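You operate a simulated robot arm through the tools that you are given. There is no shell and no other tool. Be economical: measure what you need, move in short steps, check, and stop when the job is done.

You run a simulated robot arm. Do the job below in one go: nothing can be reset, and whatever is moved stays where it is left.

## Task
Test the small grey fan at Fast, then switch the fan tester off.
Fine: guard closed before it goes on, and left closed; wait for the result; slider back to Slow; test no other.

The check looks at the end state, three seconds after you hand in, the way a careful person would. Anything else that was tipped, shoved, dropped, spilled or broken makes it a failure.

## Robot
A 6-joint arm with a two-finger parallel gripper, fixed in place. Base frame: the origin is at the foot of the arm, x ahead of it, y to its left, z up; the work surface is at about z = 0.72. Readings come in m, rad, newtons and seconds.
With the tool pointing down near the work surface it reaches from about 0.22 to 0.62 m from the base axis. Its first joint turns from -1.152 to 1.152 rad. Payload 2.7 kg.
Tool frame: the origin (TCP) lies between the finger pads and is the grasp point; the fingertips stand 0.023 m ahead of it; z points along the fingers, y is the line along which they close. Largest opening 0.094 m; finger width 0.038, thickness 0.01; the body of the gripper, 0.054 by 0.096 m, starts 0.039 m behind the TCP.
Orientation is that of the tool frame in the base frame, as a unit quaternion [w, x, y, z]. With the fingers straight down and closing along the base's y, the tool's x points along the base's -x, its y along +y and its z along -z.

## Interface
- The arm moves only by the tool jog_arm. Its argument "commands" is a list of rows, each an object (a shift or turn left out is 0, a gripper value left out holds the last) with "translation": the shift along the tool's x, y, z in m, a list of three; "angular": the turn, a rotation vector about the tool's x, y, z in rad, a list of three; "grip": the closure, from 0 (fully open) to 1 (shut). In form: [{"translation": [x, y, z], "angular": [wx, wy, wz], "grip": grip}, ...]. A call has 1 to 12 rows; each row is the pose to reach, as a shift and turn from the pose commanded when the call began, along the tool's axes at that moment. Rows are played at 5 a second. More than 0.05 m and 0.15 rad between two rows, or a gripper value outside its range, and nothing of the call is played. Where a pose cannot be reached the arm comes as near as it can. A force on the tool above 90 N (or 10 N above the force at the start of the call, whichever is more), or a blocked arm, ends the call early, and 0.2 s more pass. The fingers move at their own pace (about 0.045 m/s each) and stop on an object; they squeeze with about 31 N. The grip force told is the motor's: it shows also when the fingers shut on nothing. Time passes only in rows, and 0.2 s behind the last, so rows that repeat a pose let the fingers close. It gives the time, the measured TCP pose, the force on the tool (base axes), the opening and the grip force at its end, in the units of the frame above (readings bear some noise), with the torque about the TCP (base axes, N m) and any sound that the robot's microphone picked up.
- Cameras (640 x 400 px; columns grow to the right, rows downward): "scene" is fixed at [0.0719, -0.4293, 1.4038]; the picture's right is [0.82, -0.57, 0.00], its down [-0.32, -0.46, -0.83] and it looks along [0.47, 0.68, -0.56] (base axes); focal length 355 px, centre (320, 200). "wrist" rides on the gripper at [0.086, 0.016, -0.074] in the tool frame; the picture's right is [-0.18, 0.98, 0.00], its down [-0.58, -0.11, -0.81] and it looks along [-0.79, -0.15, 0.59] (tool axes); focal length 243 px, centre (320, 200). There is no depth. A picture from a camera that has moved, and an enlarged one, comes with that camera's place and axes in the base frame and with its lens.
- capture(camera): a new picture of that camera. The clock stands still meanwhile.
- inspect(camera, box): a new picture of the part [left, top, right, bottom] of that camera's present view, enlarged. The clock stands still meanwhile.
- close_job(): hands the job in; it is judged then, once.

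Work in short steps. Places have to be worked out from the pictures, the camera data and where the tool is seen: move nearer, look again, correct. Check each grasp and each placing, and mend what went wrong. You have 120 turns and 64 pictures in all, those below and enlarged ones among them. Open the gripper and draw the arm clear of the work before you hand the job in, unless the task says otherwise; then end with one line.

The tools are called by a JSON object that holds its "method" and its "body". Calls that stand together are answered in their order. jog_arm: Moves the arm, as the interface text tells. Its arguments: {"type":"object","properties":{"commands":{"type":"array"}},"required":["commands"]} The other tools are called the same way: capture (camera) takes a picture; inspect (camera, box) takes an enlarged picture of a part of a camera's view; close_job () hands the job in.

At the start:

```text
t: 0.0
tool_pos: [0.4633, 0.0971, 1.1053]
tcp_rot: [0.0, -0.001, 1.0, 0.001]
force: [-0.5, 0.9, 0.3]
wrist_torque: [-0.01, 0.0, -0.01]
width: 0.094
finger_force: 0.1
```

scene: 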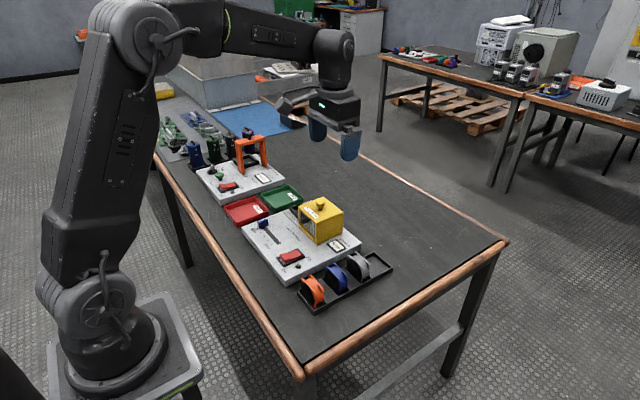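
wrist: 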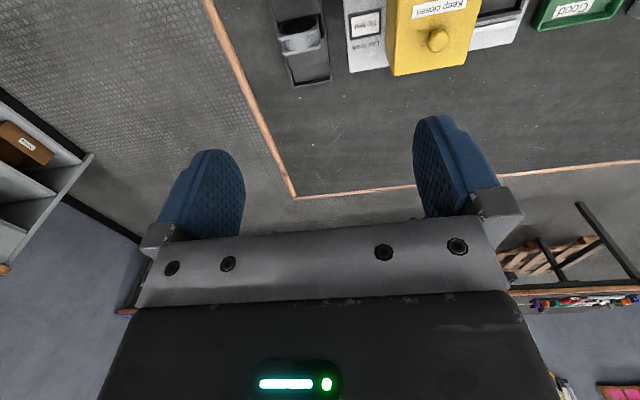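

I'll enlarge the scene view of the fan tester to read its parts.

{"method": "inspect", "body": {"camera": "scene", "box": [220, 180, 400, 320]}}

{"method": "inspect", "body": {"camera": "scene", "box": [150, 100, 310, 230]}}

```text
2.86 times, centred on (310, 250) of scene
camera zoom: at [0.0719, -0.4293, 1.4038], right [0.82, -0.57, 0.0], down [-0.32, -0.46, -0.83], along [0.47, 0.68, -0.56], focal length 1014 px, centre (349, 57)
```

zoom: 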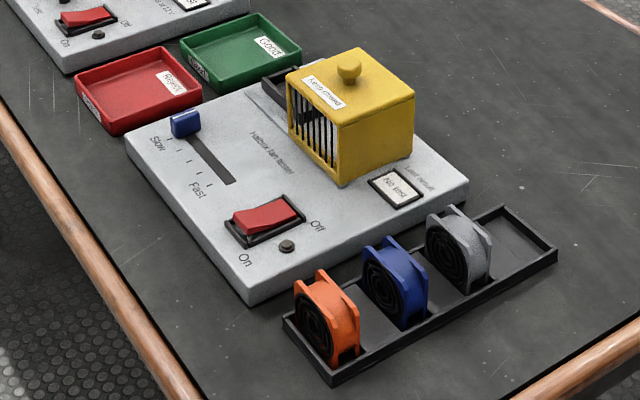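

```text
3.08 times, centred on (230, 165) of scene
camera zoom: at [0.0719, -0.4293, 1.4038], right [0.82, -0.57, 0.0], down [-0.32, -0.46, -0.83], along [0.47, 0.68, -0.56], focal length 1092 px, centre (597, 308)
```

zoom: 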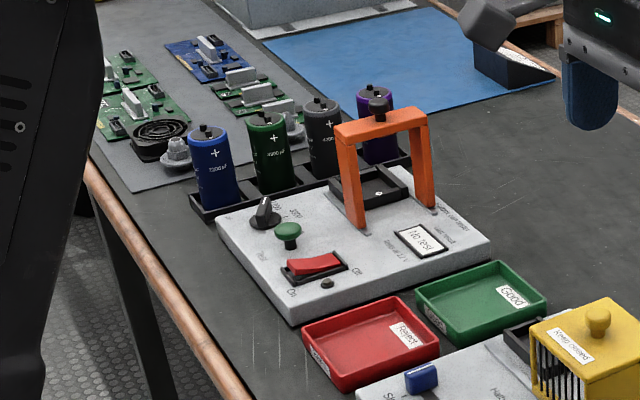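

The fans stand in a tray along x at y≈0.06 (grey at x≈0.53). The switch is near (0.39, 0.17), the slider near (0.40, 0.33) and the guard near (0.53, 0.22). I'll pull the arm back to look at the tester with the wrist camera.

{"method": "jog_arm", "body": {"commands": [{"translation": [0.03, 0.03, 0]}, {"translation": [0.06, 0.06, 0]}, {"translation": [0.09, 0.09, 0]}, {"translation": [0.12, 0.12, 0]}, {"translation": [0.15, 0.15, 0]}, {"translation": [0.16, 0.17, 0]}]}}

{"method": "capture", "body": {"camera": "wrist"}}

```text
t: 1.4
tool_pos: [0.3013, 0.2684, 1.1049]
tcp_rot: [0.0, 0.001, 1.0, 0.0]
force: [-0.2, 0.5, 1.1]
wrist_torque: [0.04, -0.01, -0.03]
width: 0.094
finger_force: 0.0
```

```text
59 pictures are left
camera wrist: at [0.2145, 0.2845, 1.1794], right [0.19, 0.98, 0.0], down [0.58, -0.11, 0.81], along [0.79, -0.15, -0.59], focal length 243 px, centre (320, 200)
```

wrist: 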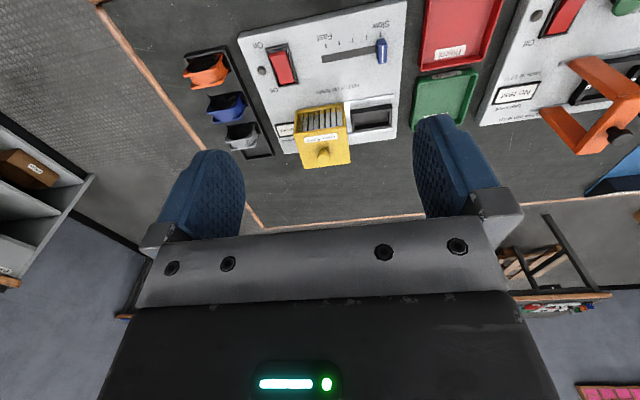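

{"method": "inspect", "body": {"camera": "wrist", "box": [220, 0, 420, 180]}}

```text
2.22 times, centred on (320, 90) of wrist
camera zoom: at [0.2145, 0.2845, 1.1794], right [0.19, 0.98, 0.0], down [0.58, -0.11, 0.81], along [0.79, -0.15, -0.59], focal length 539 px, centre (320, 444)
```

zoom: 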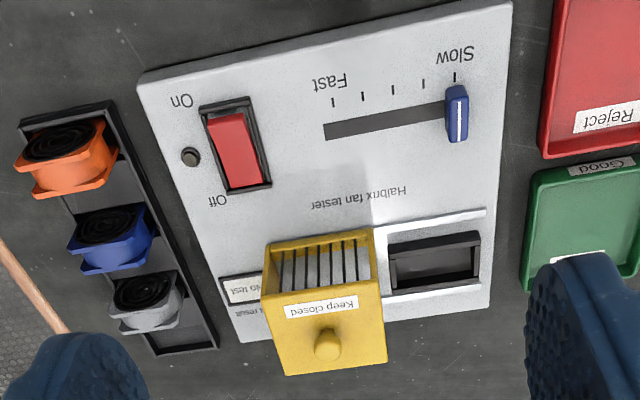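

The guard is slid open toward -y and the socket is exposed at about (0.52, 0.33). The fans stand with their thickness along x. I'll turn the gripper 90° so it closes along x with the camera on the +y side, and move above the grey fan.

{"method": "jog_arm", "body": {"commands": [{"translation": [-0.0192, -0.0175, 0.0129], "angular": [0, 0, 0.1309]}, {"translation": [-0.0384, -0.035, 0.0258], "angular": [0, 0, 0.2618]}, {"translation": [-0.0576, -0.0525, 0.0387], "angular": [0, 0, 0.3927]}, {"translation": [-0.0768, -0.07, 0.0516], "angular": [0, 0, 0.5236]}, {"translation": [-0.096, -0.0875, 0.0645], "angular": [0, 0, 0.6545]}, {"translation": [-0.1152, -0.105, 0.0774], "angular": [0, 0, 0.7854]}, {"translation": [-0.1344, -0.1225, 0.0903], "angular": [0, 0, 0.9163]}, {"translation": [-0.1536, -0.14, 0.1032], "angular": [0, 0, 1.0472]}, {"translation": [-0.1728, -0.1575, 0.1161], "angular": [0, 0, 1.1781]}, {"translation": [-0.192, -0.175, 0.129], "angular": [0, 0, 1.309]}, {"translation": [-0.2112, -0.1925, 0.1419], "angular": [0, 0, 1.4399]}, {"translation": [-0.2304, -0.21, 0.1548], "angular": [0, 0, 1.5708]}]}}

{"method": "capture", "body": {"camera": "wrist"}}

{"method": "capture", "body": {"camera": "scene"}}

```text
t: 4.0
tool_pos: [0.5345, 0.0571, 0.9502]
tcp_rot: [0.001, 0.708, 0.706, 0.0]
force: [-0.5, -0.1, -0.2]
wrist_torque: [0.01, 0.0, -0.01]
width: 0.094
finger_force: 0.1
```

```text
57 pictures are left
camera wrist: at [0.5507, 0.1437, 1.0253], right [0.98, -0.19, 0.0], down [-0.11, -0.58, 0.81], along [-0.15, -0.79, -0.59], focal length 243 px, centre (320, 200)
```

wrist: 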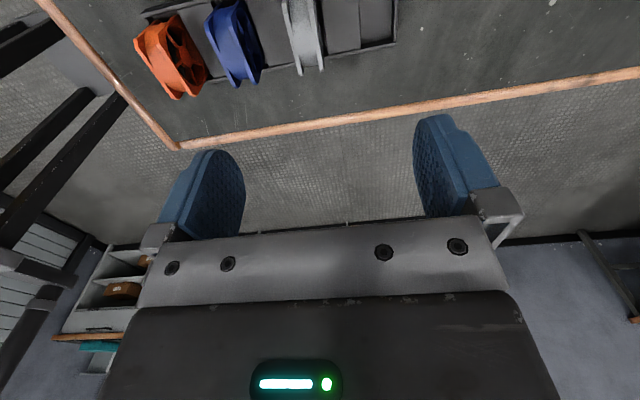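

```text
56 pictures are left
```

scene: 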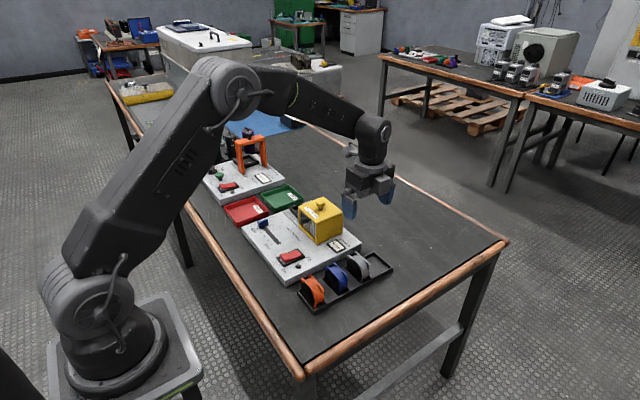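

{"method": "inspect", "body": {"camera": "wrist", "box": [120, 0, 420, 120]}}

{"method": "inspect", "body": {"camera": "scene", "box": [290, 190, 400, 310]}}

```text
2.13 times, centred on (270, 60) of wrist
camera zoom: at [0.5507, 0.1437, 1.0253], right [0.98, -0.19, 0.0], down [-0.11, -0.58, 0.81], along [-0.15, -0.79, -0.59], focal length 518 px, centre (427, 499)
```

zoom: 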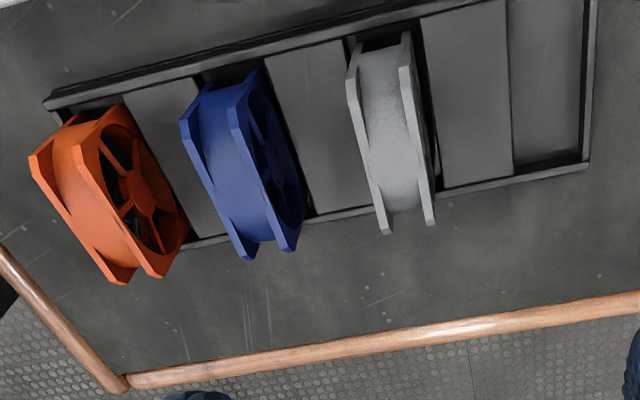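

```text
3.33 times, centred on (345, 250) of scene
camera zoom: at [0.0719, -0.4293, 1.4038], right [0.82, -0.57, 0.0], down [-0.32, -0.46, -0.83], along [0.47, 0.68, -0.56], focal length 1182 px, centre (237, 33)
```

zoom: 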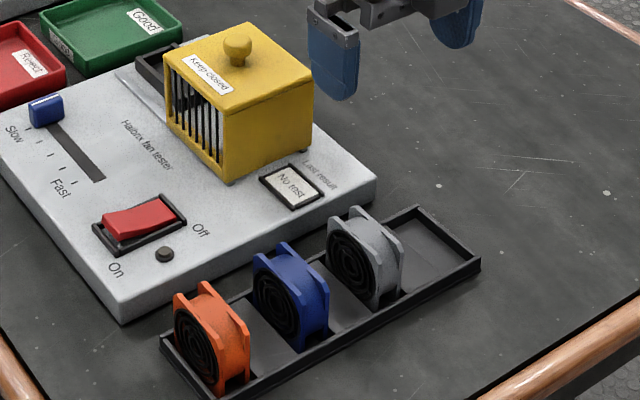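

Grey fan centre is about (0.520, 0.058), about 0.02 thick, with its top near z 0.785. The blue fan's near face is at x≈0.463, so I'll narrow the opening to about 0.05 and come down to z 0.84 for a check.

{"method": "jog_arm", "body": {"commands": [{"translation": [0, -0.007, 0.03], "grip": 0.47}, {"translation": [0, -0.014, 0.06], "grip": 0.47}, {"translation": [0, -0.014, 0.09], "grip": 0.47}, {"translation": [0, -0.014, 0.11], "grip": 0.47}, {"translation": [0, -0.014, 0.11], "grip": 0.47}]}}

{"method": "capture", "body": {"camera": "wrist"}}

{"method": "inspect", "body": {"camera": "scene", "box": [290, 190, 420, 310]}}

```text
t: 5.2
tool_pos: [0.5222, 0.0559, 0.8407]
tcp_rot: [0.0, 0.707, 0.707, 0.0]
force: [0.9, -0.6, -0.2]
wrist_torque: [-0.01, 0.02, 0.02]
width: 0.0498
finger_force: 0.1
```

```text
53 pictures are left
camera wrist: at [0.5376, 0.1437, 0.9142], right [0.98, -0.18, 0.0], down [-0.11, -0.58, 0.81], along [-0.15, -0.79, -0.59], focal length 243 px, centre (320, 200)
```

wrist: 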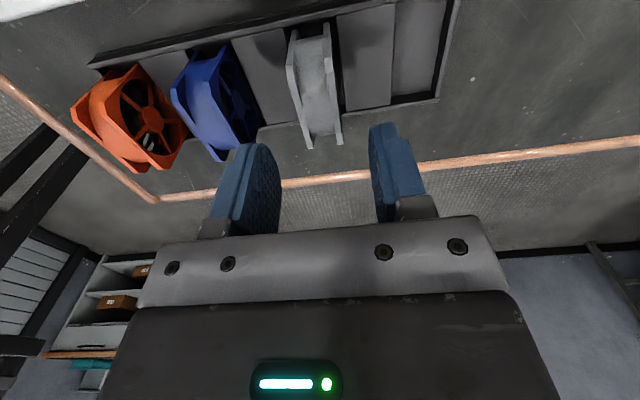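

```text
3.33 times, centred on (355, 250) of scene
camera zoom: at [0.0719, -0.4293, 1.4038], right [0.82, -0.57, 0.0], down [-0.32, -0.46, -0.83], along [0.47, 0.68, -0.56], focal length 1182 px, centre (203, 33)
```

zoom: 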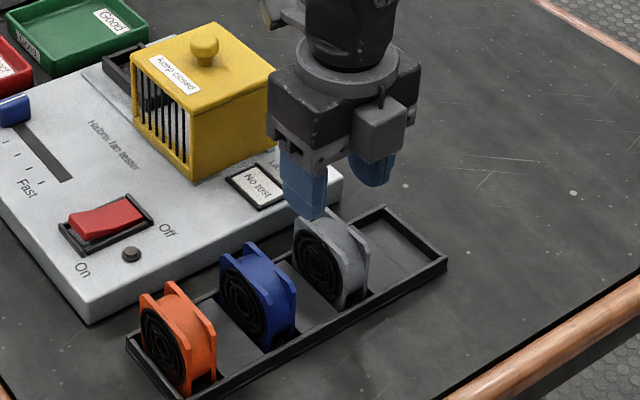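

The gripper is aligned (fan x≈0.519). I'll descend to z≈0.785, shifted slightly toward -y to stay clear of the guard.

{"method": "jog_arm", "body": {"commands": [{"translation": [-0.006, -0.001, 0.015], "grip": 0.47}, {"translation": [-0.006, -0.001, 0.03], "grip": 0.47}, {"translation": [-0.006, -0.001, 0.045], "grip": 0.47}, {"translation": [-0.006, -0.001, 0.056], "grip": 0.47}]}}

{"method": "capture", "body": {"camera": "wrist"}}

{"method": "inspect", "body": {"camera": "scene", "box": [290, 190, 420, 310]}}

```text
t: 6.2
tool_pos: [0.5189, 0.0513, 0.7846]
tcp_rot: [0.0, 0.707, 0.707, 0.001]
force: [-0.3, 0.8, -0.1]
wrist_torque: [0.01, 0.01, -0.01]
width: 0.0496
finger_force: 0.0
```

```text
51 pictures are left
camera wrist: at [0.535, 0.1376, 0.8594], right [0.98, -0.18, 0.0], down [-0.11, -0.58, 0.81], along [-0.15, -0.79, -0.59], focal length 243 px, centre (320, 200)
```

wrist: 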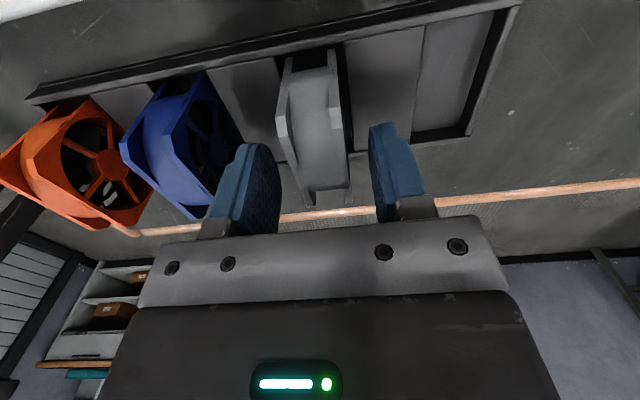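

```text
3.33 times, centred on (355, 250) of scene
camera zoom: at [0.0719, -0.4293, 1.4038], right [0.82, -0.57, 0.0], down [-0.32, -0.46, -0.83], along [0.47, 0.68, -0.56], focal length 1182 px, centre (203, 33)
```

zoom: 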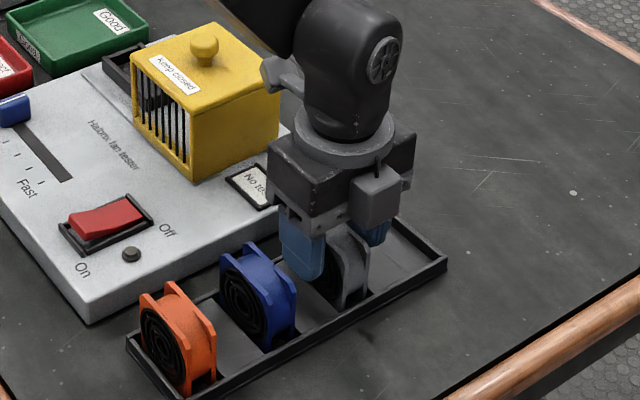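

The fan's top is near 0.78 and it stands between the fingers. I'll go 8 mm lower and close.

{"method": "jog_arm", "body": {"commands": [{"translation": [0, 0, 0.008], "grip": 0.47}, {"translation": [0, 0, 0.008], "grip": 0.7}, {"translation": [0, 0, 0.008], "grip": 0.85}, {"translation": [0, 0, 0.008], "grip": 1.0}, {"translation": [0, 0, 0.008], "grip": 1.0}, {"translation": [0, 0, 0.008], "grip": 1.0}]}}

```text
t: 7.6
tool_pos: [0.5178, 0.0504, 0.776]
tcp_rot: [0.0, 0.707, 0.707, 0.001]
force: [0.1, -0.1, 0.1]
wrist_torque: [-0.02, -0.05, 0.02]
width: 0.0244
finger_force: 31.1
```

Gripped at 24 mm. I'll lift straight up.

{"method": "jog_arm", "body": {"commands": [{"translation": [0, 0, -0.02], "grip": 1.0}, {"translation": [0, 0, -0.05], "grip": 1.0}, {"translation": [0, 0, -0.09], "grip": 1.0}, {"translation": [0, 0, -0.13], "grip": 1.0}, {"translation": [0, 0, -0.17], "grip": 1.0}, {"translation": [0, 0, -0.174], "grip": 1.0}]}}

{"method": "capture", "body": {"camera": "wrist"}}

{"method": "inspect", "body": {"camera": "scene", "box": [260, 130, 420, 310]}}

```text
t: 9.0
tool_pos: [0.5189, 0.0505, 0.9515]
tcp_rot: [0.0, 0.707, 0.707, -0.001]
force: [0.2, 0.3, -0.7]
wrist_torque: [-0.03, 0.03, -0.01]
width: 0.0247
finger_force: 30.9
```

```text
49 pictures are left
camera wrist: at [0.5338, 0.1379, 1.0262], right [0.98, -0.18, 0.0], down [-0.11, -0.58, 0.81], along [-0.15, -0.79, -0.59], focal length 243 px, centre (320, 200)
```

wrist: 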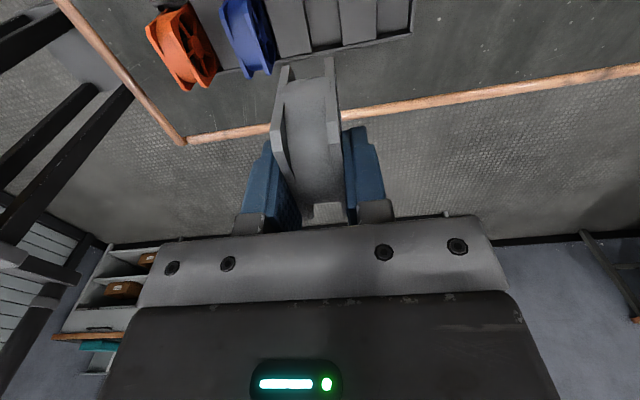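

```text
2.22 times, centred on (340, 220) of scene
camera zoom: at [0.0719, -0.4293, 1.4038], right [0.82, -0.57, 0.0], down [-0.32, -0.46, -0.83], along [0.47, 0.68, -0.56], focal length 788 px, centre (276, 156)
```

zoom: 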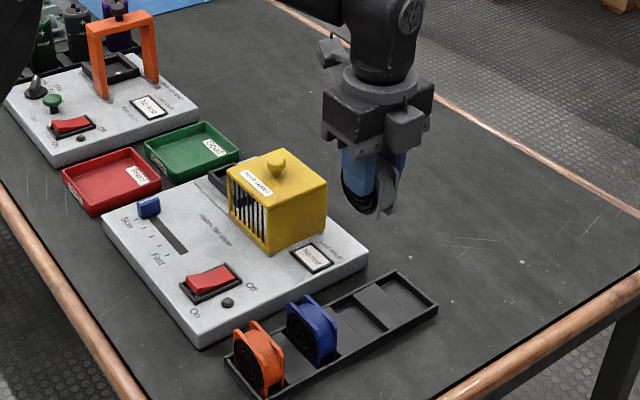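

The fan is held upright and clear. I'll carry it high over the guard to above the socket and look.

{"method": "jog_arm", "body": {"commands": [{"translation": [0.0, 0, -0.03], "grip": 1.0}, {"translation": [0.045, 0, -0.03], "grip": 1.0}, {"translation": [0.09, 0, -0.03], "grip": 1.0}, {"translation": [0.135, 0, -0.03], "grip": 1.0}, {"translation": [0.18, 0, -0.03], "grip": 1.0}, {"translation": [0.225, 0, -0.03], "grip": 1.0}, {"translation": [0.27, 0, -0.03], "grip": 1.0}, {"translation": [0.27, 0, -0.03], "grip": 1.0}]}}

{"method": "capture", "body": {"camera": "wrist"}}

{"method": "inspect", "body": {"camera": "scene", "box": [220, 90, 380, 290]}}

```text
t: 10.8
tool_pos: [0.5184, 0.3226, 0.9815]
tcp_rot: [0.0, 0.707, 0.707, 0.0]
force: [-0.3, -0.8, -0.5]
wrist_torque: [0.0, 0.03, -0.01]
width: 0.0244
finger_force: 31.1
```

```text
47 pictures are left
camera wrist: at [0.5355, 0.4116, 1.0553], right [0.98, -0.18, 0.0], down [-0.11, -0.58, 0.81], along [-0.15, -0.79, -0.59], focal length 243 px, centre (320, 200)
```

wrist: 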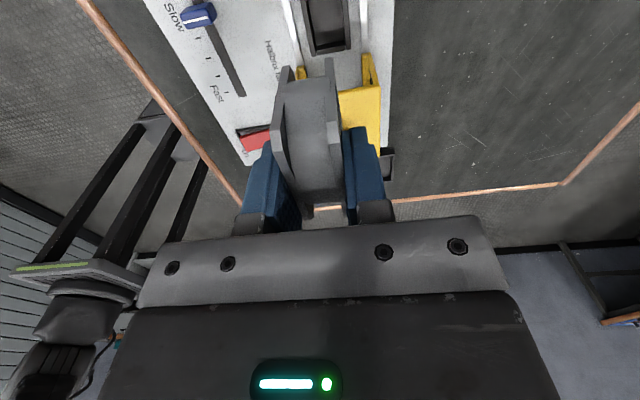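

```text
2.00 times, centred on (300, 190) of scene
camera zoom: at [0.0719, -0.4293, 1.4038], right [0.82, -0.57, 0.0], down [-0.32, -0.46, -0.83], along [0.47, 0.68, -0.56], focal length 710 px, centre (360, 220)
```

zoom: 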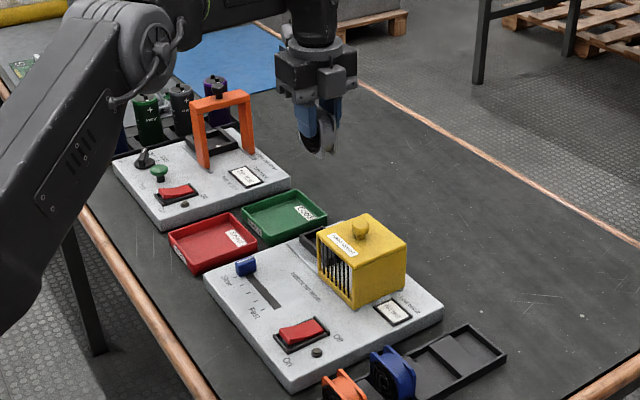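

{"method": "inspect", "body": {"camera": "wrist", "box": [240, 0, 420, 110]}}

```text
3.56 times, centred on (330, 55) of wrist
camera zoom: at [0.5355, 0.4116, 1.0553], right [0.98, -0.18, 0.0], down [-0.11, -0.58, 0.81], along [-0.15, -0.79, -0.59], focal length 863 px, centre (284, 716)
```

zoom: 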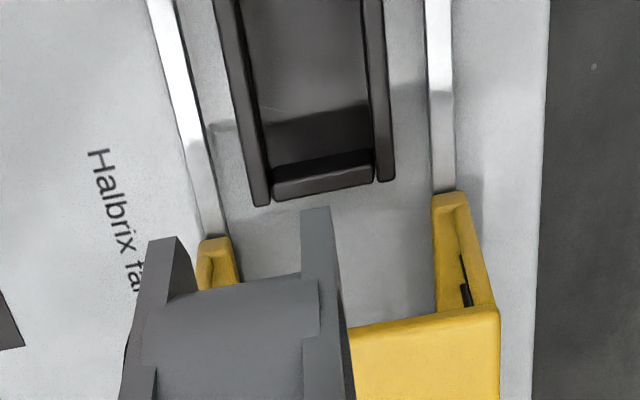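

Slot and rails are visible below; x centre looks like ~0.525. I'll shift sideways so the held fan doesn't block the socket and measure it.

{"method": "jog_arm", "body": {"commands": [{"translation": [0.027, -0.026, 0], "grip": 1.0}, {"translation": [0.054, -0.052, 0], "grip": 1.0}, {"translation": [0.08, -0.078, 0], "grip": 1.0}, {"translation": [0.08, -0.078, 0], "grip": 1.0}]}}

{"method": "inspect", "body": {"camera": "wrist", "box": [330, 0, 490, 130]}}

```text
t: 11.8
tool_pos: [0.4396, 0.4013, 0.9806]
tcp_rot: [0.001, 0.708, 0.707, 0.0]
force: [-0.4, 0.1, -0.3]
wrist_torque: [0.0, 0.0, -0.02]
width: 0.0243
finger_force: 31.1
```

```text
3.08 times, centred on (410, 65) of wrist
camera zoom: at [0.4562, 0.4882, 1.0556], right [0.98, -0.18, 0.0], down [-0.11, -0.58, 0.81], along [-0.15, -0.79, -0.59], focal length 746 px, centre (43, 615)
```

zoom: 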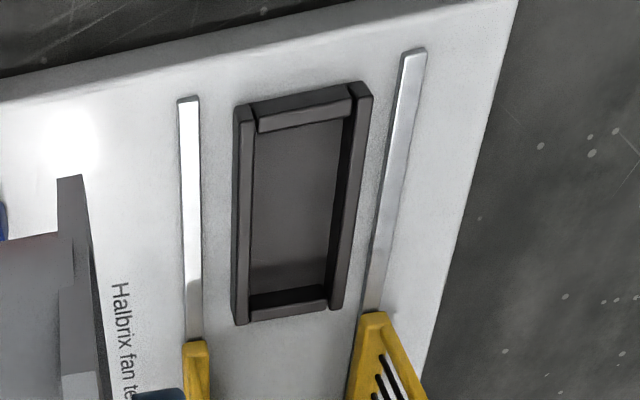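

Combining both views puts the socket top at z≈0.757, centre (0.526, 0.3286), with an inner slot of about 0.03 × 0.07. The fan sits about +5 mm in y from the TCP. I'll move to TCP (0.526, 0.3235) and come down to 0.86.

{"method": "jog_arm", "body": {"commands": [{"translation": [-0.026, 0.029, 0], "grip": 1.0}, {"translation": [-0.052, 0.058, 0], "grip": 1.0}, {"translation": [-0.078, 0.0865, 0], "grip": 1.0}, {"translation": [-0.078, 0.0865, 0.04], "grip": 1.0}, {"translation": [-0.078, 0.0865, 0.08], "grip": 1.0}, {"translation": [-0.078, 0.0865, 0.12], "grip": 1.0}, {"translation": [-0.078, 0.0865, 0.12], "grip": 1.0}]}}

{"method": "capture", "body": {"camera": "wrist"}}

{"method": "inspect", "body": {"camera": "scene", "box": [220, 120, 380, 290]}}

```text
t: 13.4
tool_pos: [0.5266, 0.3233, 0.8606]
tcp_rot: [-0.001, 0.708, 0.707, 0.0]
force: [0.3, -0.2, -1.4]
wrist_torque: [0.01, 0.02, 0.01]
width: 0.0244
finger_force: 31.2
```

```text
43 pictures are left
camera wrist: at [0.5416, 0.4098, 0.9358], right [0.98, -0.18, 0.0], down [-0.11, -0.58, 0.81], along [-0.15, -0.79, -0.59], focal length 243 px, centre (320, 200)
```

wrist: 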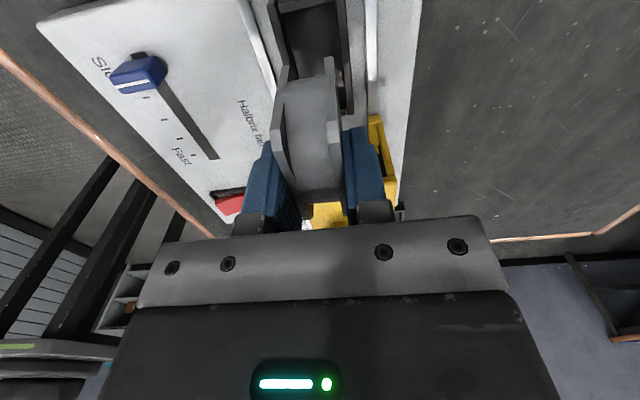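

```text
2.35 times, centred on (300, 205) of scene
camera zoom: at [0.0719, -0.4293, 1.4038], right [0.82, -0.57, 0.0], down [-0.32, -0.46, -0.83], along [0.47, 0.68, -0.56], focal length 835 px, centre (367, 188)
```

zoom: 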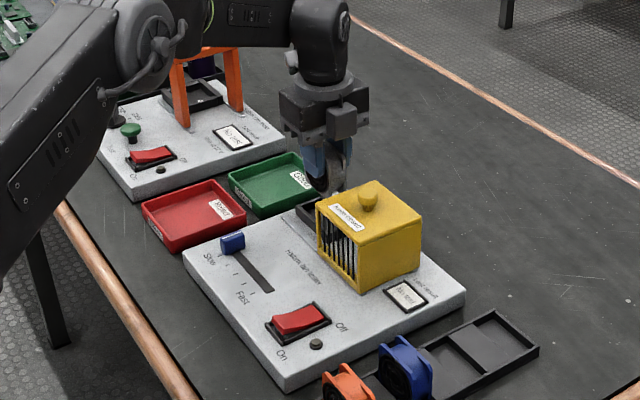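

The alignment looks right. I'll descend slowly and watch the force.

{"method": "jog_arm", "body": {"commands": [{"translation": [0, 0, 0.02], "grip": 1.0}, {"translation": [0, 0, 0.035], "grip": 1.0}, {"translation": [0, 0, 0.045], "grip": 1.0}, {"translation": [0, 0, 0.05], "grip": 1.0}]}}

{"method": "capture", "body": {"camera": "wrist"}}

```text
t: 14.4
tool_pos: [0.5255, 0.3233, 0.8124]
tcp_rot: [0.001, 0.707, 0.707, 0.0]
force: [-1.2, -0.3, -0.8]
wrist_torque: [-0.01, -0.03, -0.02]
width: 0.0243
finger_force: 31.2
```

```text
41 pictures are left
camera wrist: at [0.5419, 0.41, 0.8863], right [0.98, -0.18, 0.0], down [-0.11, -0.58, 0.81], along [-0.15, -0.79, -0.59], focal length 243 px, centre (320, 200)
```

wrist: 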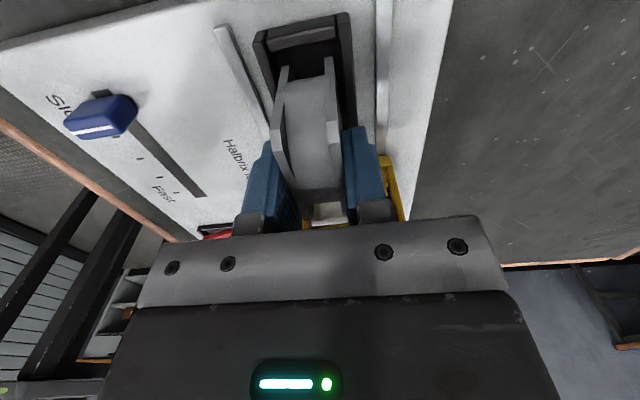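

{"method": "inspect", "body": {"camera": "wrist", "box": [240, 0, 400, 100]}}

```text
4.00 times, centred on (320, 50) of wrist
camera zoom: at [0.5419, 0.41, 0.8863], right [0.98, -0.18, 0.0], down [-0.11, -0.58, 0.81], along [-0.15, -0.79, -0.59], focal length 970 px, centre (320, 800)
```

zoom: 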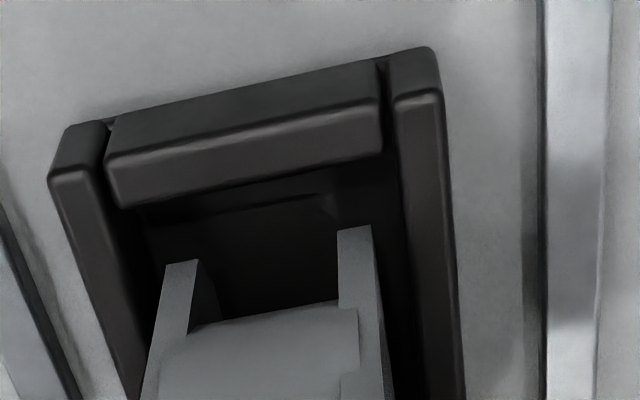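

The fan's lower corners sit inside the slot outline, with about 3 mm either side in x and 8 mm in y. I'll lower gently until it makes contact.

{"method": "jog_arm", "body": {"commands": [{"translation": [0, 0, 0.004], "grip": 1.0}, {"translation": [0, 0, 0.008], "grip": 1.0}, {"translation": [0, 0, 0.012], "grip": 1.0}, {"translation": [0, 0, 0.015], "grip": 1.0}]}}

```text
t: 15.4
tool_pos: [0.5288, 0.3244, 0.8017]
tcp_rot: [0.001, 0.707, 0.707, 0.005]
force: [-0.6, -0.4, 30.2]
wrist_torque: [-0.01, 0.18, 0.02]
width: 0.0245
finger_force: 31.1
```

{"method": "inspect", "body": {"camera": "wrist", "box": [230, 0, 420, 130]}}

{"method": "inspect", "body": {"camera": "scene", "box": [270, 150, 350, 220]}}

```text
3.08 times, centred on (325, 65) of wrist
camera zoom: at [0.5442, 0.4106, 0.8772], right [0.98, -0.18, 0.01], down [-0.12, -0.59, 0.8], along [-0.14, -0.79, -0.6], focal length 746 px, centre (305, 615)
```

zoom: 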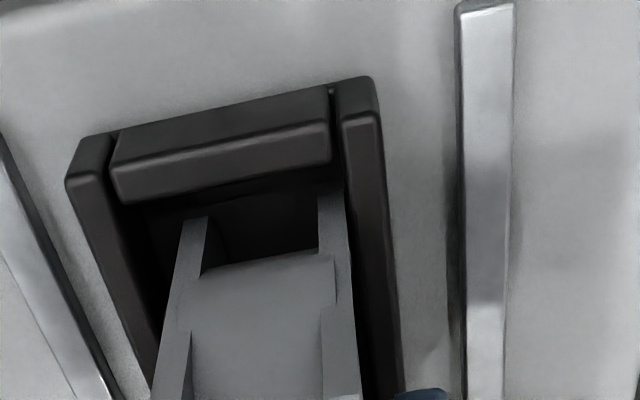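

```text
5.71 times, centred on (310, 185) of scene
camera zoom: at [0.0714, -0.4296, 1.4037], right [0.82, -0.57, 0.0], down [-0.32, -0.46, -0.83], along [0.47, 0.68, -0.56], focal length 2027 px, centre (377, 286)
```

zoom: 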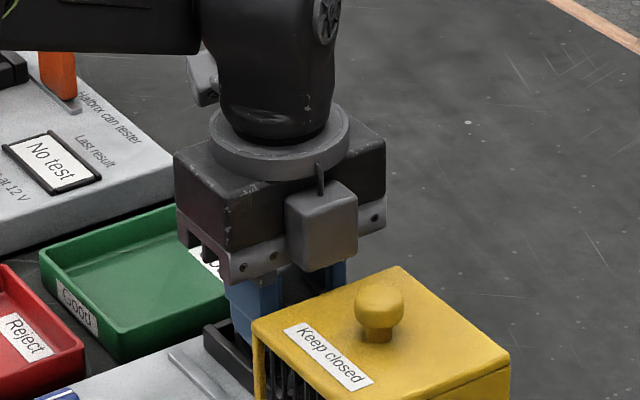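

The fan met 30 N at z 0.802, drifting +3 mm in x. I'll ease up a few millimetres and recheck before deciding whether it's seated.

{"method": "jog_arm", "body": {"commands": [{"translation": [0, 0, -0.005], "grip": 1.0}, {"translation": [0, 0, -0.005], "grip": 1.0}]}}

{"method": "inspect", "body": {"camera": "wrist", "box": [230, 0, 420, 130]}}

```text
t: 16.0
tool_pos: [0.5264, 0.3232, 0.8022]
tcp_rot: [0.0, 0.707, 0.708, 0.001]
force: [4.7, 1.8, 12.6]
wrist_torque: [0.56, -0.21, -0.15]
width: 0.0242
finger_force: 30.8
```

```text
3.08 times, centred on (325, 65) of wrist
camera zoom: at [0.5429, 0.41, 0.8767], right [0.98, -0.18, 0.0], down [-0.11, -0.58, 0.81], along [-0.15, -0.79, -0.59], focal length 746 px, centre (305, 615)
```

zoom: 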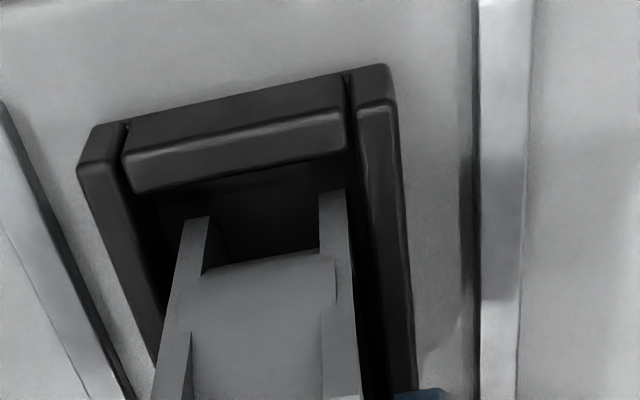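

The fan sits inside the walls and the contact force is centred, so it's resting on the slot floor. I'll open the fingers gradually to release it.

{"method": "jog_arm", "body": {"commands": [{"translation": [0, 0, 0], "grip": 0.68}, {"translation": [0, 0, 0], "grip": 0.55}, {"translation": [0, 0, 0], "grip": 0.47}, {"translation": [0, 0, 0], "grip": 0.47}]}}

{"method": "inspect", "body": {"camera": "wrist", "box": [220, 0, 440, 220]}}

```text
t: 17.0
tool_pos: [0.5269, 0.3232, 0.8027]
tcp_rot: [0.001, 0.707, 0.707, 0.0]
force: [-0.9, -0.6, 0.2]
wrist_torque: [0.02, 0.0, 0.0]
width: 0.0497
finger_force: 0.0
```

```text
1.82 times, centred on (330, 110) of wrist
camera zoom: at [0.5428, 0.4099, 0.8762], right [0.98, -0.18, 0.0], down [-0.11, -0.58, 0.81], along [-0.15, -0.79, -0.59], focal length 441 px, centre (302, 364)
```

zoom: 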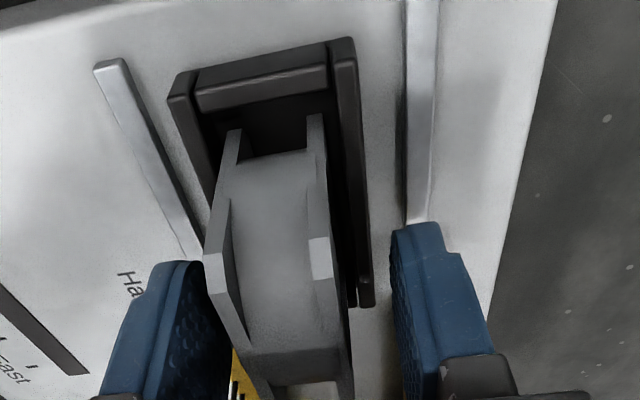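

The fan stands in the slot, released. I'll retreat straight up and look.

{"method": "jog_arm", "body": {"commands": [{"translation": [0, 0, -0.02], "grip": 0.47}, {"translation": [0, 0, -0.05], "grip": 0.47}, {"translation": [0, 0, -0.09], "grip": 0.47}, {"translation": [0, 0, -0.13], "grip": 0.47}, {"translation": [0, 0, -0.17], "grip": 0.47}, {"translation": [0, 0, -0.2], "grip": 0.47}]}}

{"method": "capture", "body": {"camera": "wrist"}}

{"method": "inspect", "body": {"camera": "scene", "box": [220, 160, 380, 290]}}

```text
t: 18.4
tool_pos: [0.5277, 0.3215, 1.0012]
tcp_rot: [0.0, 0.707, 0.707, 0.0]
force: [0.1, -0.4, 0.9]
wrist_torque: [-0.03, 0.02, 0.01]
width: 0.0499
finger_force: 0.1
```

```text
35 pictures are left
camera wrist: at [0.5448, 0.4095, 1.0768], right [0.98, -0.18, 0.0], down [-0.11, -0.58, 0.81], along [-0.15, -0.79, -0.59], focal length 243 px, centre (320, 200)
```

wrist: 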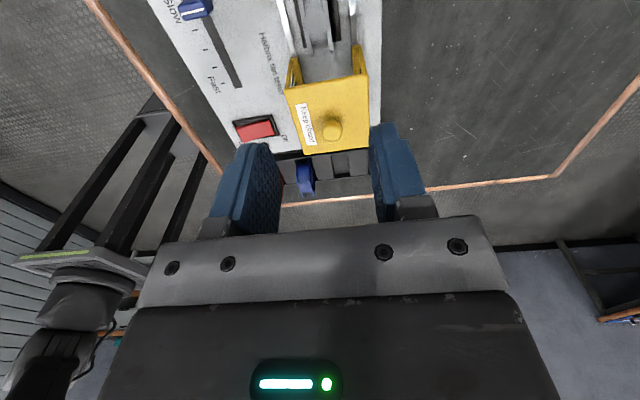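

```text
3.08 times, centred on (300, 225) of scene
camera zoom: at [0.0719, -0.4293, 1.4038], right [0.82, -0.57, 0.0], down [-0.32, -0.46, -0.83], along [0.47, 0.68, -0.56], focal length 1092 px, centre (382, 123)
```

zoom: 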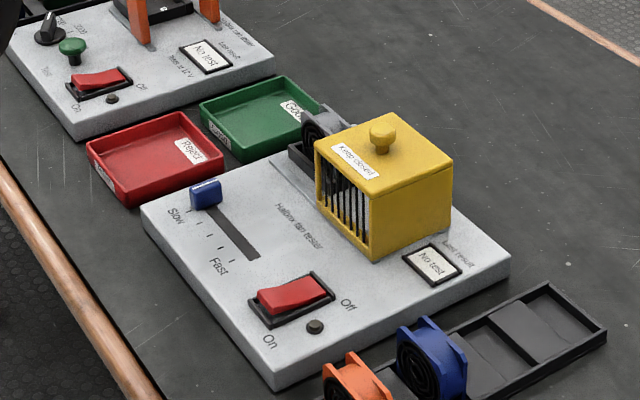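

The fan is seated. The guard knob triangulates to about (0.526, 0.235, 0.85). I'll move over it and descend to just around it.

{"method": "jog_arm", "body": {"commands": [{"translation": [-0.03, -0.001, 0.0], "grip": 0.47}, {"translation": [-0.06, -0.002, 0.02], "grip": 0.47}, {"translation": [-0.0865, -0.002, 0.05], "grip": 0.47}, {"translation": [-0.0865, -0.002, 0.085], "grip": 0.47}, {"translation": [-0.0865, -0.002, 0.11], "grip": 0.47}, {"translation": [-0.0865, -0.002, 0.11], "grip": 0.47}]}}

{"method": "capture", "body": {"camera": "wrist"}}

{"method": "inspect", "body": {"camera": "scene", "box": [270, 150, 370, 260]}}

```text
t: 19.8
tool_pos: [0.5255, 0.2349, 0.8918]
tcp_rot: [0.0, 0.707, 0.707, 0.0]
force: [-0.7, -0.2, 0.0]
wrist_torque: [-0.01, 0.01, -0.01]
width: 0.0498
finger_force: 0.0
```

```text
33 pictures are left
camera wrist: at [0.5405, 0.323, 0.965], right [0.98, -0.18, 0.0], down [-0.11, -0.58, 0.81], along [-0.15, -0.79, -0.59], focal length 243 px, centre (320, 200)
```

wrist: 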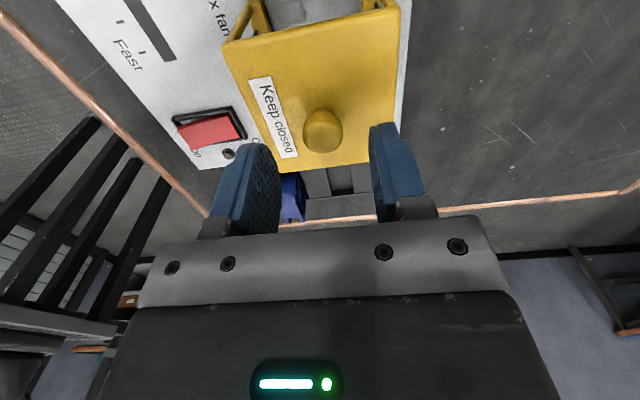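

```text
3.64 times, centred on (320, 205) of scene
camera zoom: at [0.0719, -0.4293, 1.4038], right [0.82, -0.57, 0.0], down [-0.32, -0.46, -0.83], along [0.47, 0.68, -0.56], focal length 1290 px, centre (320, 182)
```

zoom: 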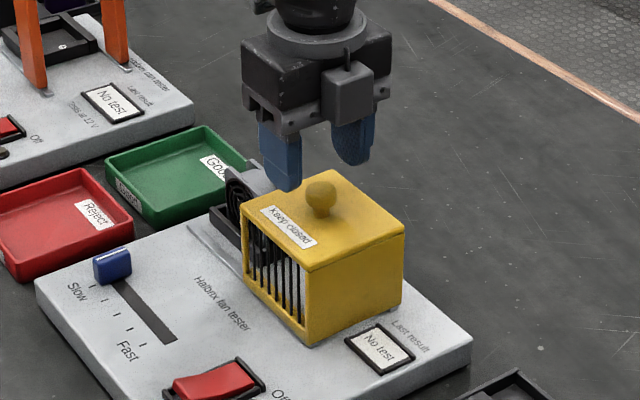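

The knob lies between the fingers at about (0.527, 0.238). I'll descend 25 mm and close on it.

{"method": "jog_arm", "body": {"commands": [{"translation": [0.002, 0.001, 0.012], "grip": 0.47}, {"translation": [0.002, 0.001, 0.025], "grip": 0.47}, {"translation": [0.002, 0.001, 0.025], "grip": 0.7}, {"translation": [0.002, 0.001, 0.025], "grip": 0.85}, {"translation": [0.002, 0.001, 0.025], "grip": 1.0}, {"translation": [0.002, 0.001, 0.025], "grip": 1.0}]}}

{"method": "inspect", "body": {"camera": "scene", "box": [270, 150, 370, 260]}}

```text
t: 21.2
tool_pos: [0.5245, 0.2383, 0.8653]
tcp_rot: [-0.001, 0.708, 0.707, -0.001]
force: [-6.7, -0.4, 1.4]
wrist_torque: [0.0, 0.12, -0.1]
width: 0.0236
finger_force: 44.3
```

```text
3.64 times, centred on (320, 205) of scene
camera zoom: at [0.0717, -0.4293, 1.4038], right [0.82, -0.57, 0.0], down [-0.32, -0.46, -0.83], along [0.47, 0.68, -0.56], focal length 1290 px, centre (320, 182)
```

zoom: 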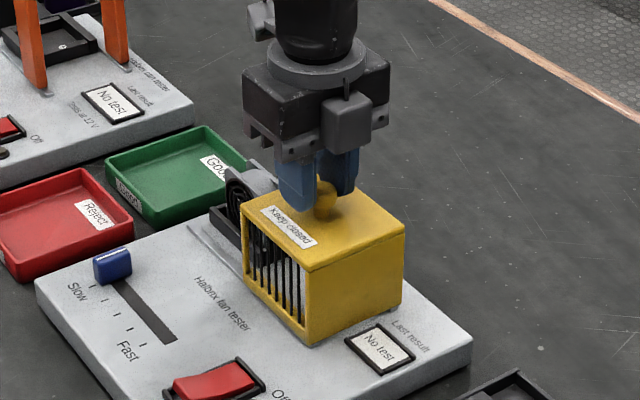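

The knob is held. I'll slide the guard toward +y in small steps.

{"method": "jog_arm", "body": {"commands": [{"translation": [0.01, -0.001, 0], "grip": 1.0}, {"translation": [0.02, -0.001, 0], "grip": 1.0}, {"translation": [0.03, -0.001, 0], "grip": 1.0}, {"translation": [0.04, -0.001, 0], "grip": 1.0}, {"translation": [0.05, -0.001, 0], "grip": 1.0}, {"translation": [0.06, -0.001, 0], "grip": 1.0}, {"translation": [0.07, -0.001, 0], "grip": 1.0}, {"translation": [0.075, -0.001, 0], "grip": 1.0}]}}

{"method": "inspect", "body": {"camera": "scene", "box": [230, 140, 370, 280]}}

```text
t: 23.0
tool_pos: [0.5245, 0.311, 0.8658]
tcp_rot: [0.001, 0.707, 0.707, 0.001]
force: [21.7, -1.8, -24.1]
wrist_torque: [-0.11, -0.46, 0.07]
width: 0.0237
finger_force: 45.0
```

```text
2.86 times, centred on (300, 210) of scene
camera zoom: at [0.0728, -0.4291, 1.4038], right [0.82, -0.57, 0.0], down [-0.32, -0.46, -0.83], along [0.47, 0.68, -0.56], focal length 1014 px, centre (377, 171)
```

zoom: 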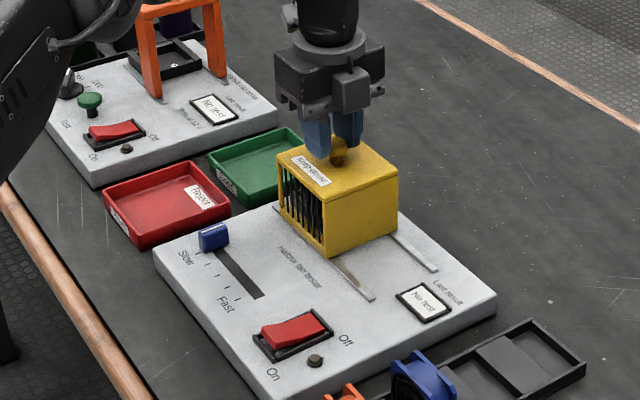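

The guard is sliding well. I'll relieve the side load slightly and continue to the stop.

{"method": "jog_arm", "body": {"commands": [{"translation": [0.003, 0.001, 0.001], "grip": 1.0}, {"translation": [0.008, 0.001, 0.001], "grip": 1.0}, {"translation": [0.013, 0.001, 0.001], "grip": 1.0}, {"translation": [0.018, 0.001, 0.001], "grip": 1.0}]}}

{"method": "inspect", "body": {"camera": "scene", "box": [230, 140, 370, 280]}}

```text
t: 24.0
tool_pos: [0.5249, 0.3312, 0.866]
tcp_rot: [0.0, 0.707, 0.707, 0.001]
force: [5.4, -1.4, -9.2]
wrist_torque: [-0.2, 0.01, -0.01]
width: 0.0237
finger_force: 45.2
```

```text
2.86 times, centred on (300, 210) of scene
camera zoom: at [0.0722, -0.4293, 1.4038], right [0.82, -0.57, 0.0], down [-0.32, -0.46, -0.83], along [0.47, 0.68, -0.56], focal length 1014 px, centre (377, 171)
```

zoom: 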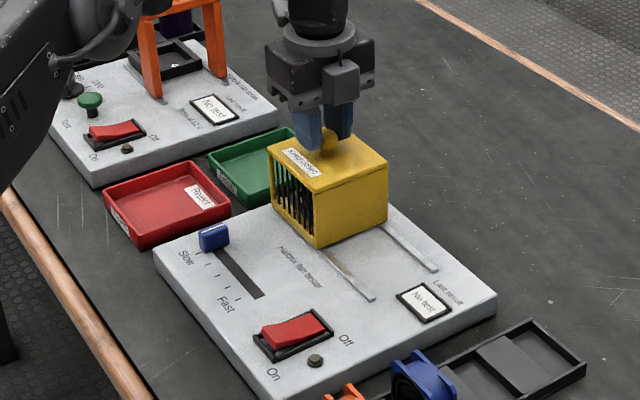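

No stop felt yet, so I'll continue in fine steps.

{"method": "jog_arm", "body": {"commands": [{"translation": [0.004, 0, 0], "grip": 1.0}, {"translation": [0.008, 0, 0], "grip": 1.0}, {"translation": [0.012, 0, 0], "grip": 1.0}]}}

```text
t: 24.8
tool_pos: [0.5256, 0.3365, 0.8654]
tcp_rot: [0.0, 0.709, 0.705, -0.009]
force: [-22.4, -46.5, 7.3]
wrist_torque: [-0.57, 0.01, -0.02]
width: 0.0239
finger_force: 45.2
```

It hit the end stop at y≈0.336 (46 N), so the guard is closed. I'll ease off, release the knob and rise.

{"method": "jog_arm", "body": {"commands": [{"translation": [-0.005, 0, 0], "grip": 1.0}, {"translation": [-0.007, 0, 0], "grip": 0.6}, {"translation": [-0.007, 0, 0], "grip": 0.4}, {"translation": [-0.007, 0, 0], "grip": 0.4}, {"translation": [-0.007, 0, -0.03], "grip": 0.4}, {"translation": [-0.007, 0, -0.07], "grip": 0.4}, {"translation": [-0.007, 0, -0.11], "grip": 0.4}]}}

{"method": "capture", "body": {"camera": "wrist"}}

{"method": "inspect", "body": {"camera": "scene", "box": [230, 160, 370, 280]}}

```text
t: 26.4
tool_pos: [0.5265, 0.3348, 0.9772]
tcp_rot: [0.001, 0.707, 0.707, 0.0]
force: [0.9, -0.1, 0.1]
wrist_torque: [0.03, -0.02, 0.01]
width: 0.0568
finger_force: 0.1
```

```text
28 pictures are left
camera wrist: at [0.5416, 0.4213, 1.051], right [0.98, -0.18, 0.0], down [-0.11, -0.58, 0.81], along [-0.15, -0.79, -0.59], focal length 243 px, centre (320, 200)
```

wrist: 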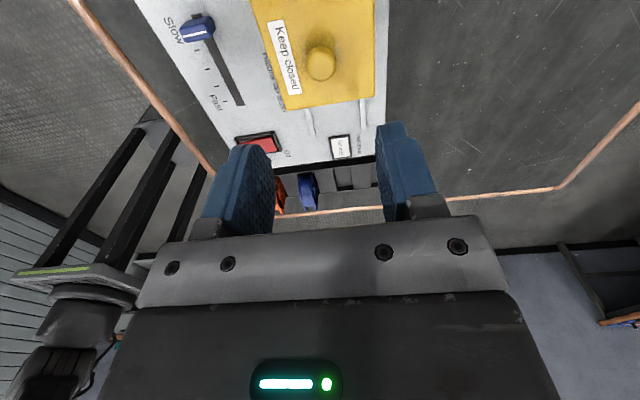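

```text
3.33 times, centred on (300, 220) of scene
camera zoom: at [0.0719, -0.4293, 1.4038], right [0.82, -0.57, 0.0], down [-0.32, -0.46, -0.83], along [0.47, 0.68, -0.56], focal length 1182 px, centre (387, 133)
```

zoom: 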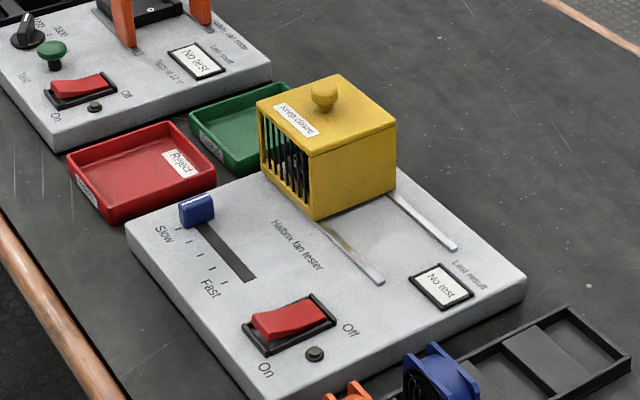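

The guard is closed over the fan. The slider knob is at about (0.404, 0.349, 0.765), and the Fast end is at y≈0.26. I'll move above the knob.

{"method": "jog_arm", "body": {"commands": [{"translation": [0.005, -0.04, 0], "grip": 0.4}, {"translation": [0.01, -0.08, 0], "grip": 0.4}, {"translation": [0.014, -0.1225, 0.0], "grip": 0.4}, {"translation": [0.014, -0.1225, 0.04], "grip": 0.4}, {"translation": [0.014, -0.1225, 0.08], "grip": 0.4}, {"translation": [0.014, -0.1225, 0.12], "grip": 0.4}, {"translation": [0.014, -0.1225, 0.13], "grip": 0.4}]}}

{"method": "capture", "body": {"camera": "wrist"}}

{"method": "inspect", "body": {"camera": "scene", "box": [210, 150, 350, 270]}}

```text
t: 28.0
tool_pos: [0.4037, 0.3495, 0.845]
tcp_rot: [0.0, 0.707, 0.707, 0.0]
force: [0.9, 0.9, 0.6]
wrist_torque: [0.01, 0.04, -0.01]
width: 0.0562
finger_force: 0.0
```

```text
26 pictures are left
camera wrist: at [0.4201, 0.4361, 0.9204], right [0.98, -0.18, 0.0], down [-0.11, -0.58, 0.81], along [-0.15, -0.79, -0.59], focal length 243 px, centre (320, 200)
```

wrist: 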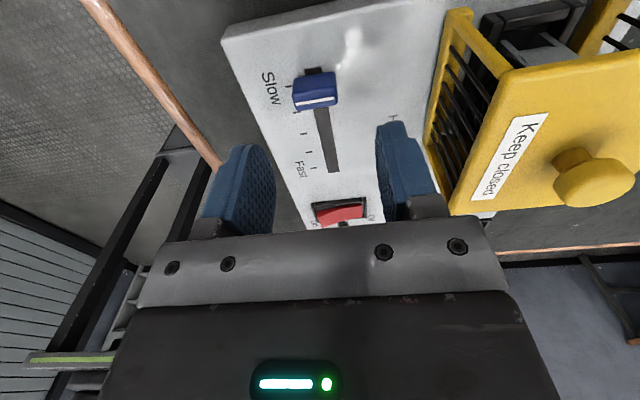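

```text
3.33 times, centred on (280, 210) of scene
camera zoom: at [0.0719, -0.4293, 1.4038], right [0.82, -0.57, 0.0], down [-0.32, -0.46, -0.83], along [0.47, 0.68, -0.56], focal length 1182 px, centre (453, 167)
```

zoom: 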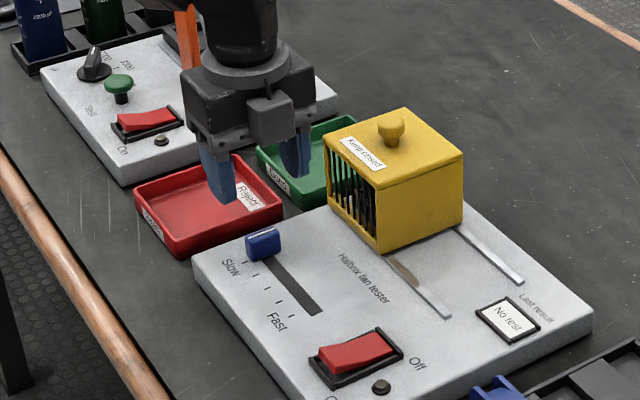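

The knob is between the fingers. I'll descend to z≈0.775 and grip it.

{"method": "jog_arm", "body": {"commands": [{"translation": [0, -0.002, 0.03], "grip": 0.4}, {"translation": [0, -0.002, 0.055], "grip": 0.4}, {"translation": [0, -0.002, 0.068], "grip": 0.4}, {"translation": [0, -0.002, 0.068], "grip": 0.6}, {"translation": [0, -0.002, 0.068], "grip": 0.8}, {"translation": [0, -0.002, 0.068], "grip": 1.0}, {"translation": [0, -0.002, 0.068], "grip": 1.0}]}}

{"method": "capture", "body": {"camera": "wrist"}}

```text
t: 29.6
tool_pos: [0.3999, 0.3502, 0.7781]
tcp_rot: [0.0, 0.707, 0.707, -0.001]
force: [-13.3, 0.9, 2.0]
wrist_torque: [0.12, -0.1, -0.03]
width: 0.0298
finger_force: 44.8
```

```text
24 pictures are left
camera wrist: at [0.4166, 0.4371, 0.8523], right [0.98, -0.18, 0.0], down [-0.11, -0.58, 0.81], along [-0.15, -0.79, -0.59], focal length 243 px, centre (320, 200)
```

wrist: 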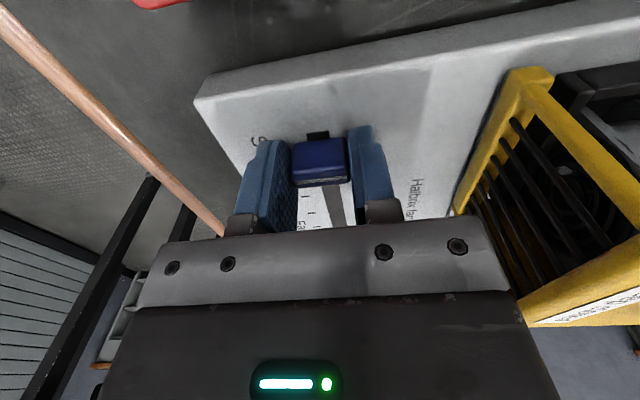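

The knob is gripped (30 mm). I'll slide it toward Fast (-y).

{"method": "jog_arm", "body": {"commands": [{"translation": [-0.01, -0.001, 0], "grip": 1.0}, {"translation": [-0.02, -0.001, 0], "grip": 1.0}, {"translation": [-0.03, -0.001, 0], "grip": 1.0}, {"translation": [-0.04, -0.001, 0], "grip": 1.0}, {"translation": [-0.05, -0.001, 0], "grip": 1.0}, {"translation": [-0.06, -0.001, 0], "grip": 1.0}, {"translation": [-0.07, -0.001, 0], "grip": 1.0}, {"translation": [-0.08, -0.001, 0], "grip": 1.0}]}}

{"method": "capture", "body": {"camera": "wrist"}}

```text
t: 31.4
tool_pos: [0.4006, 0.2698, 0.7779]
tcp_rot: [0.0, 0.707, 0.708, 0.0]
force: [-10.2, 0.7, 13.7]
wrist_torque: [-0.72, 0.69, 0.08]
width: 0.0299
finger_force: 45.1
```

```text
23 pictures are left
camera wrist: at [0.4164, 0.3572, 0.8524], right [0.98, -0.18, 0.0], down [-0.11, -0.58, 0.81], along [-0.15, -0.79, -0.59], focal length 243 px, centre (320, 200)
```

wrist: 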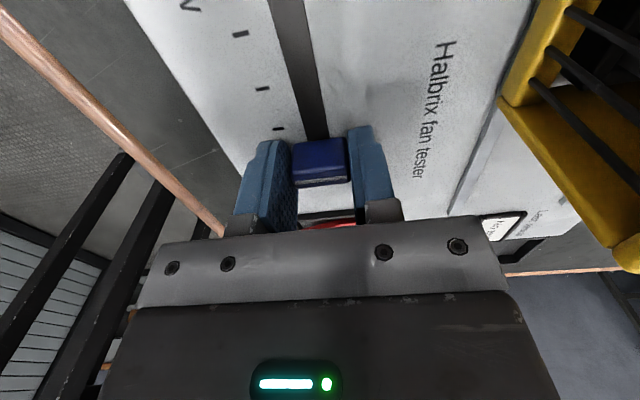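

Three ticks are passed and it moves freely. I'll continue to the end in fine steps.

{"method": "jog_arm", "body": {"commands": [{"translation": [-0.003, 0, 0], "grip": 1.0}, {"translation": [-0.006, 0, 0], "grip": 1.0}, {"translation": [-0.009, 0, 0], "grip": 1.0}, {"translation": [-0.012, 0, 0], "grip": 1.0}]}}

{"method": "capture", "body": {"camera": "wrist"}}

```text
t: 32.4
tool_pos: [0.4007, 0.2637, 0.7786]
tcp_rot: [0.0, 0.706, 0.708, 0.006]
force: [-11.9, 40.1, 6.2]
wrist_torque: [0.74, 0.86, -0.6]
width: 0.0298
finger_force: 44.8
```

```text
22 pictures are left
camera wrist: at [0.4157, 0.3502, 0.8532], right [0.98, -0.18, 0.01], down [-0.11, -0.59, 0.8], along [-0.14, -0.79, -0.6], focal length 243 px, centre (320, 200)
```

wrist: 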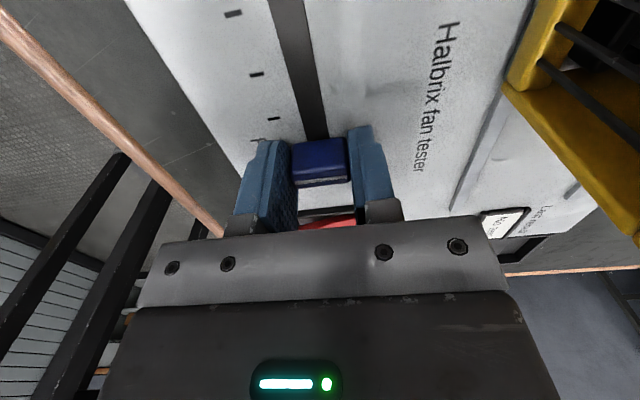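

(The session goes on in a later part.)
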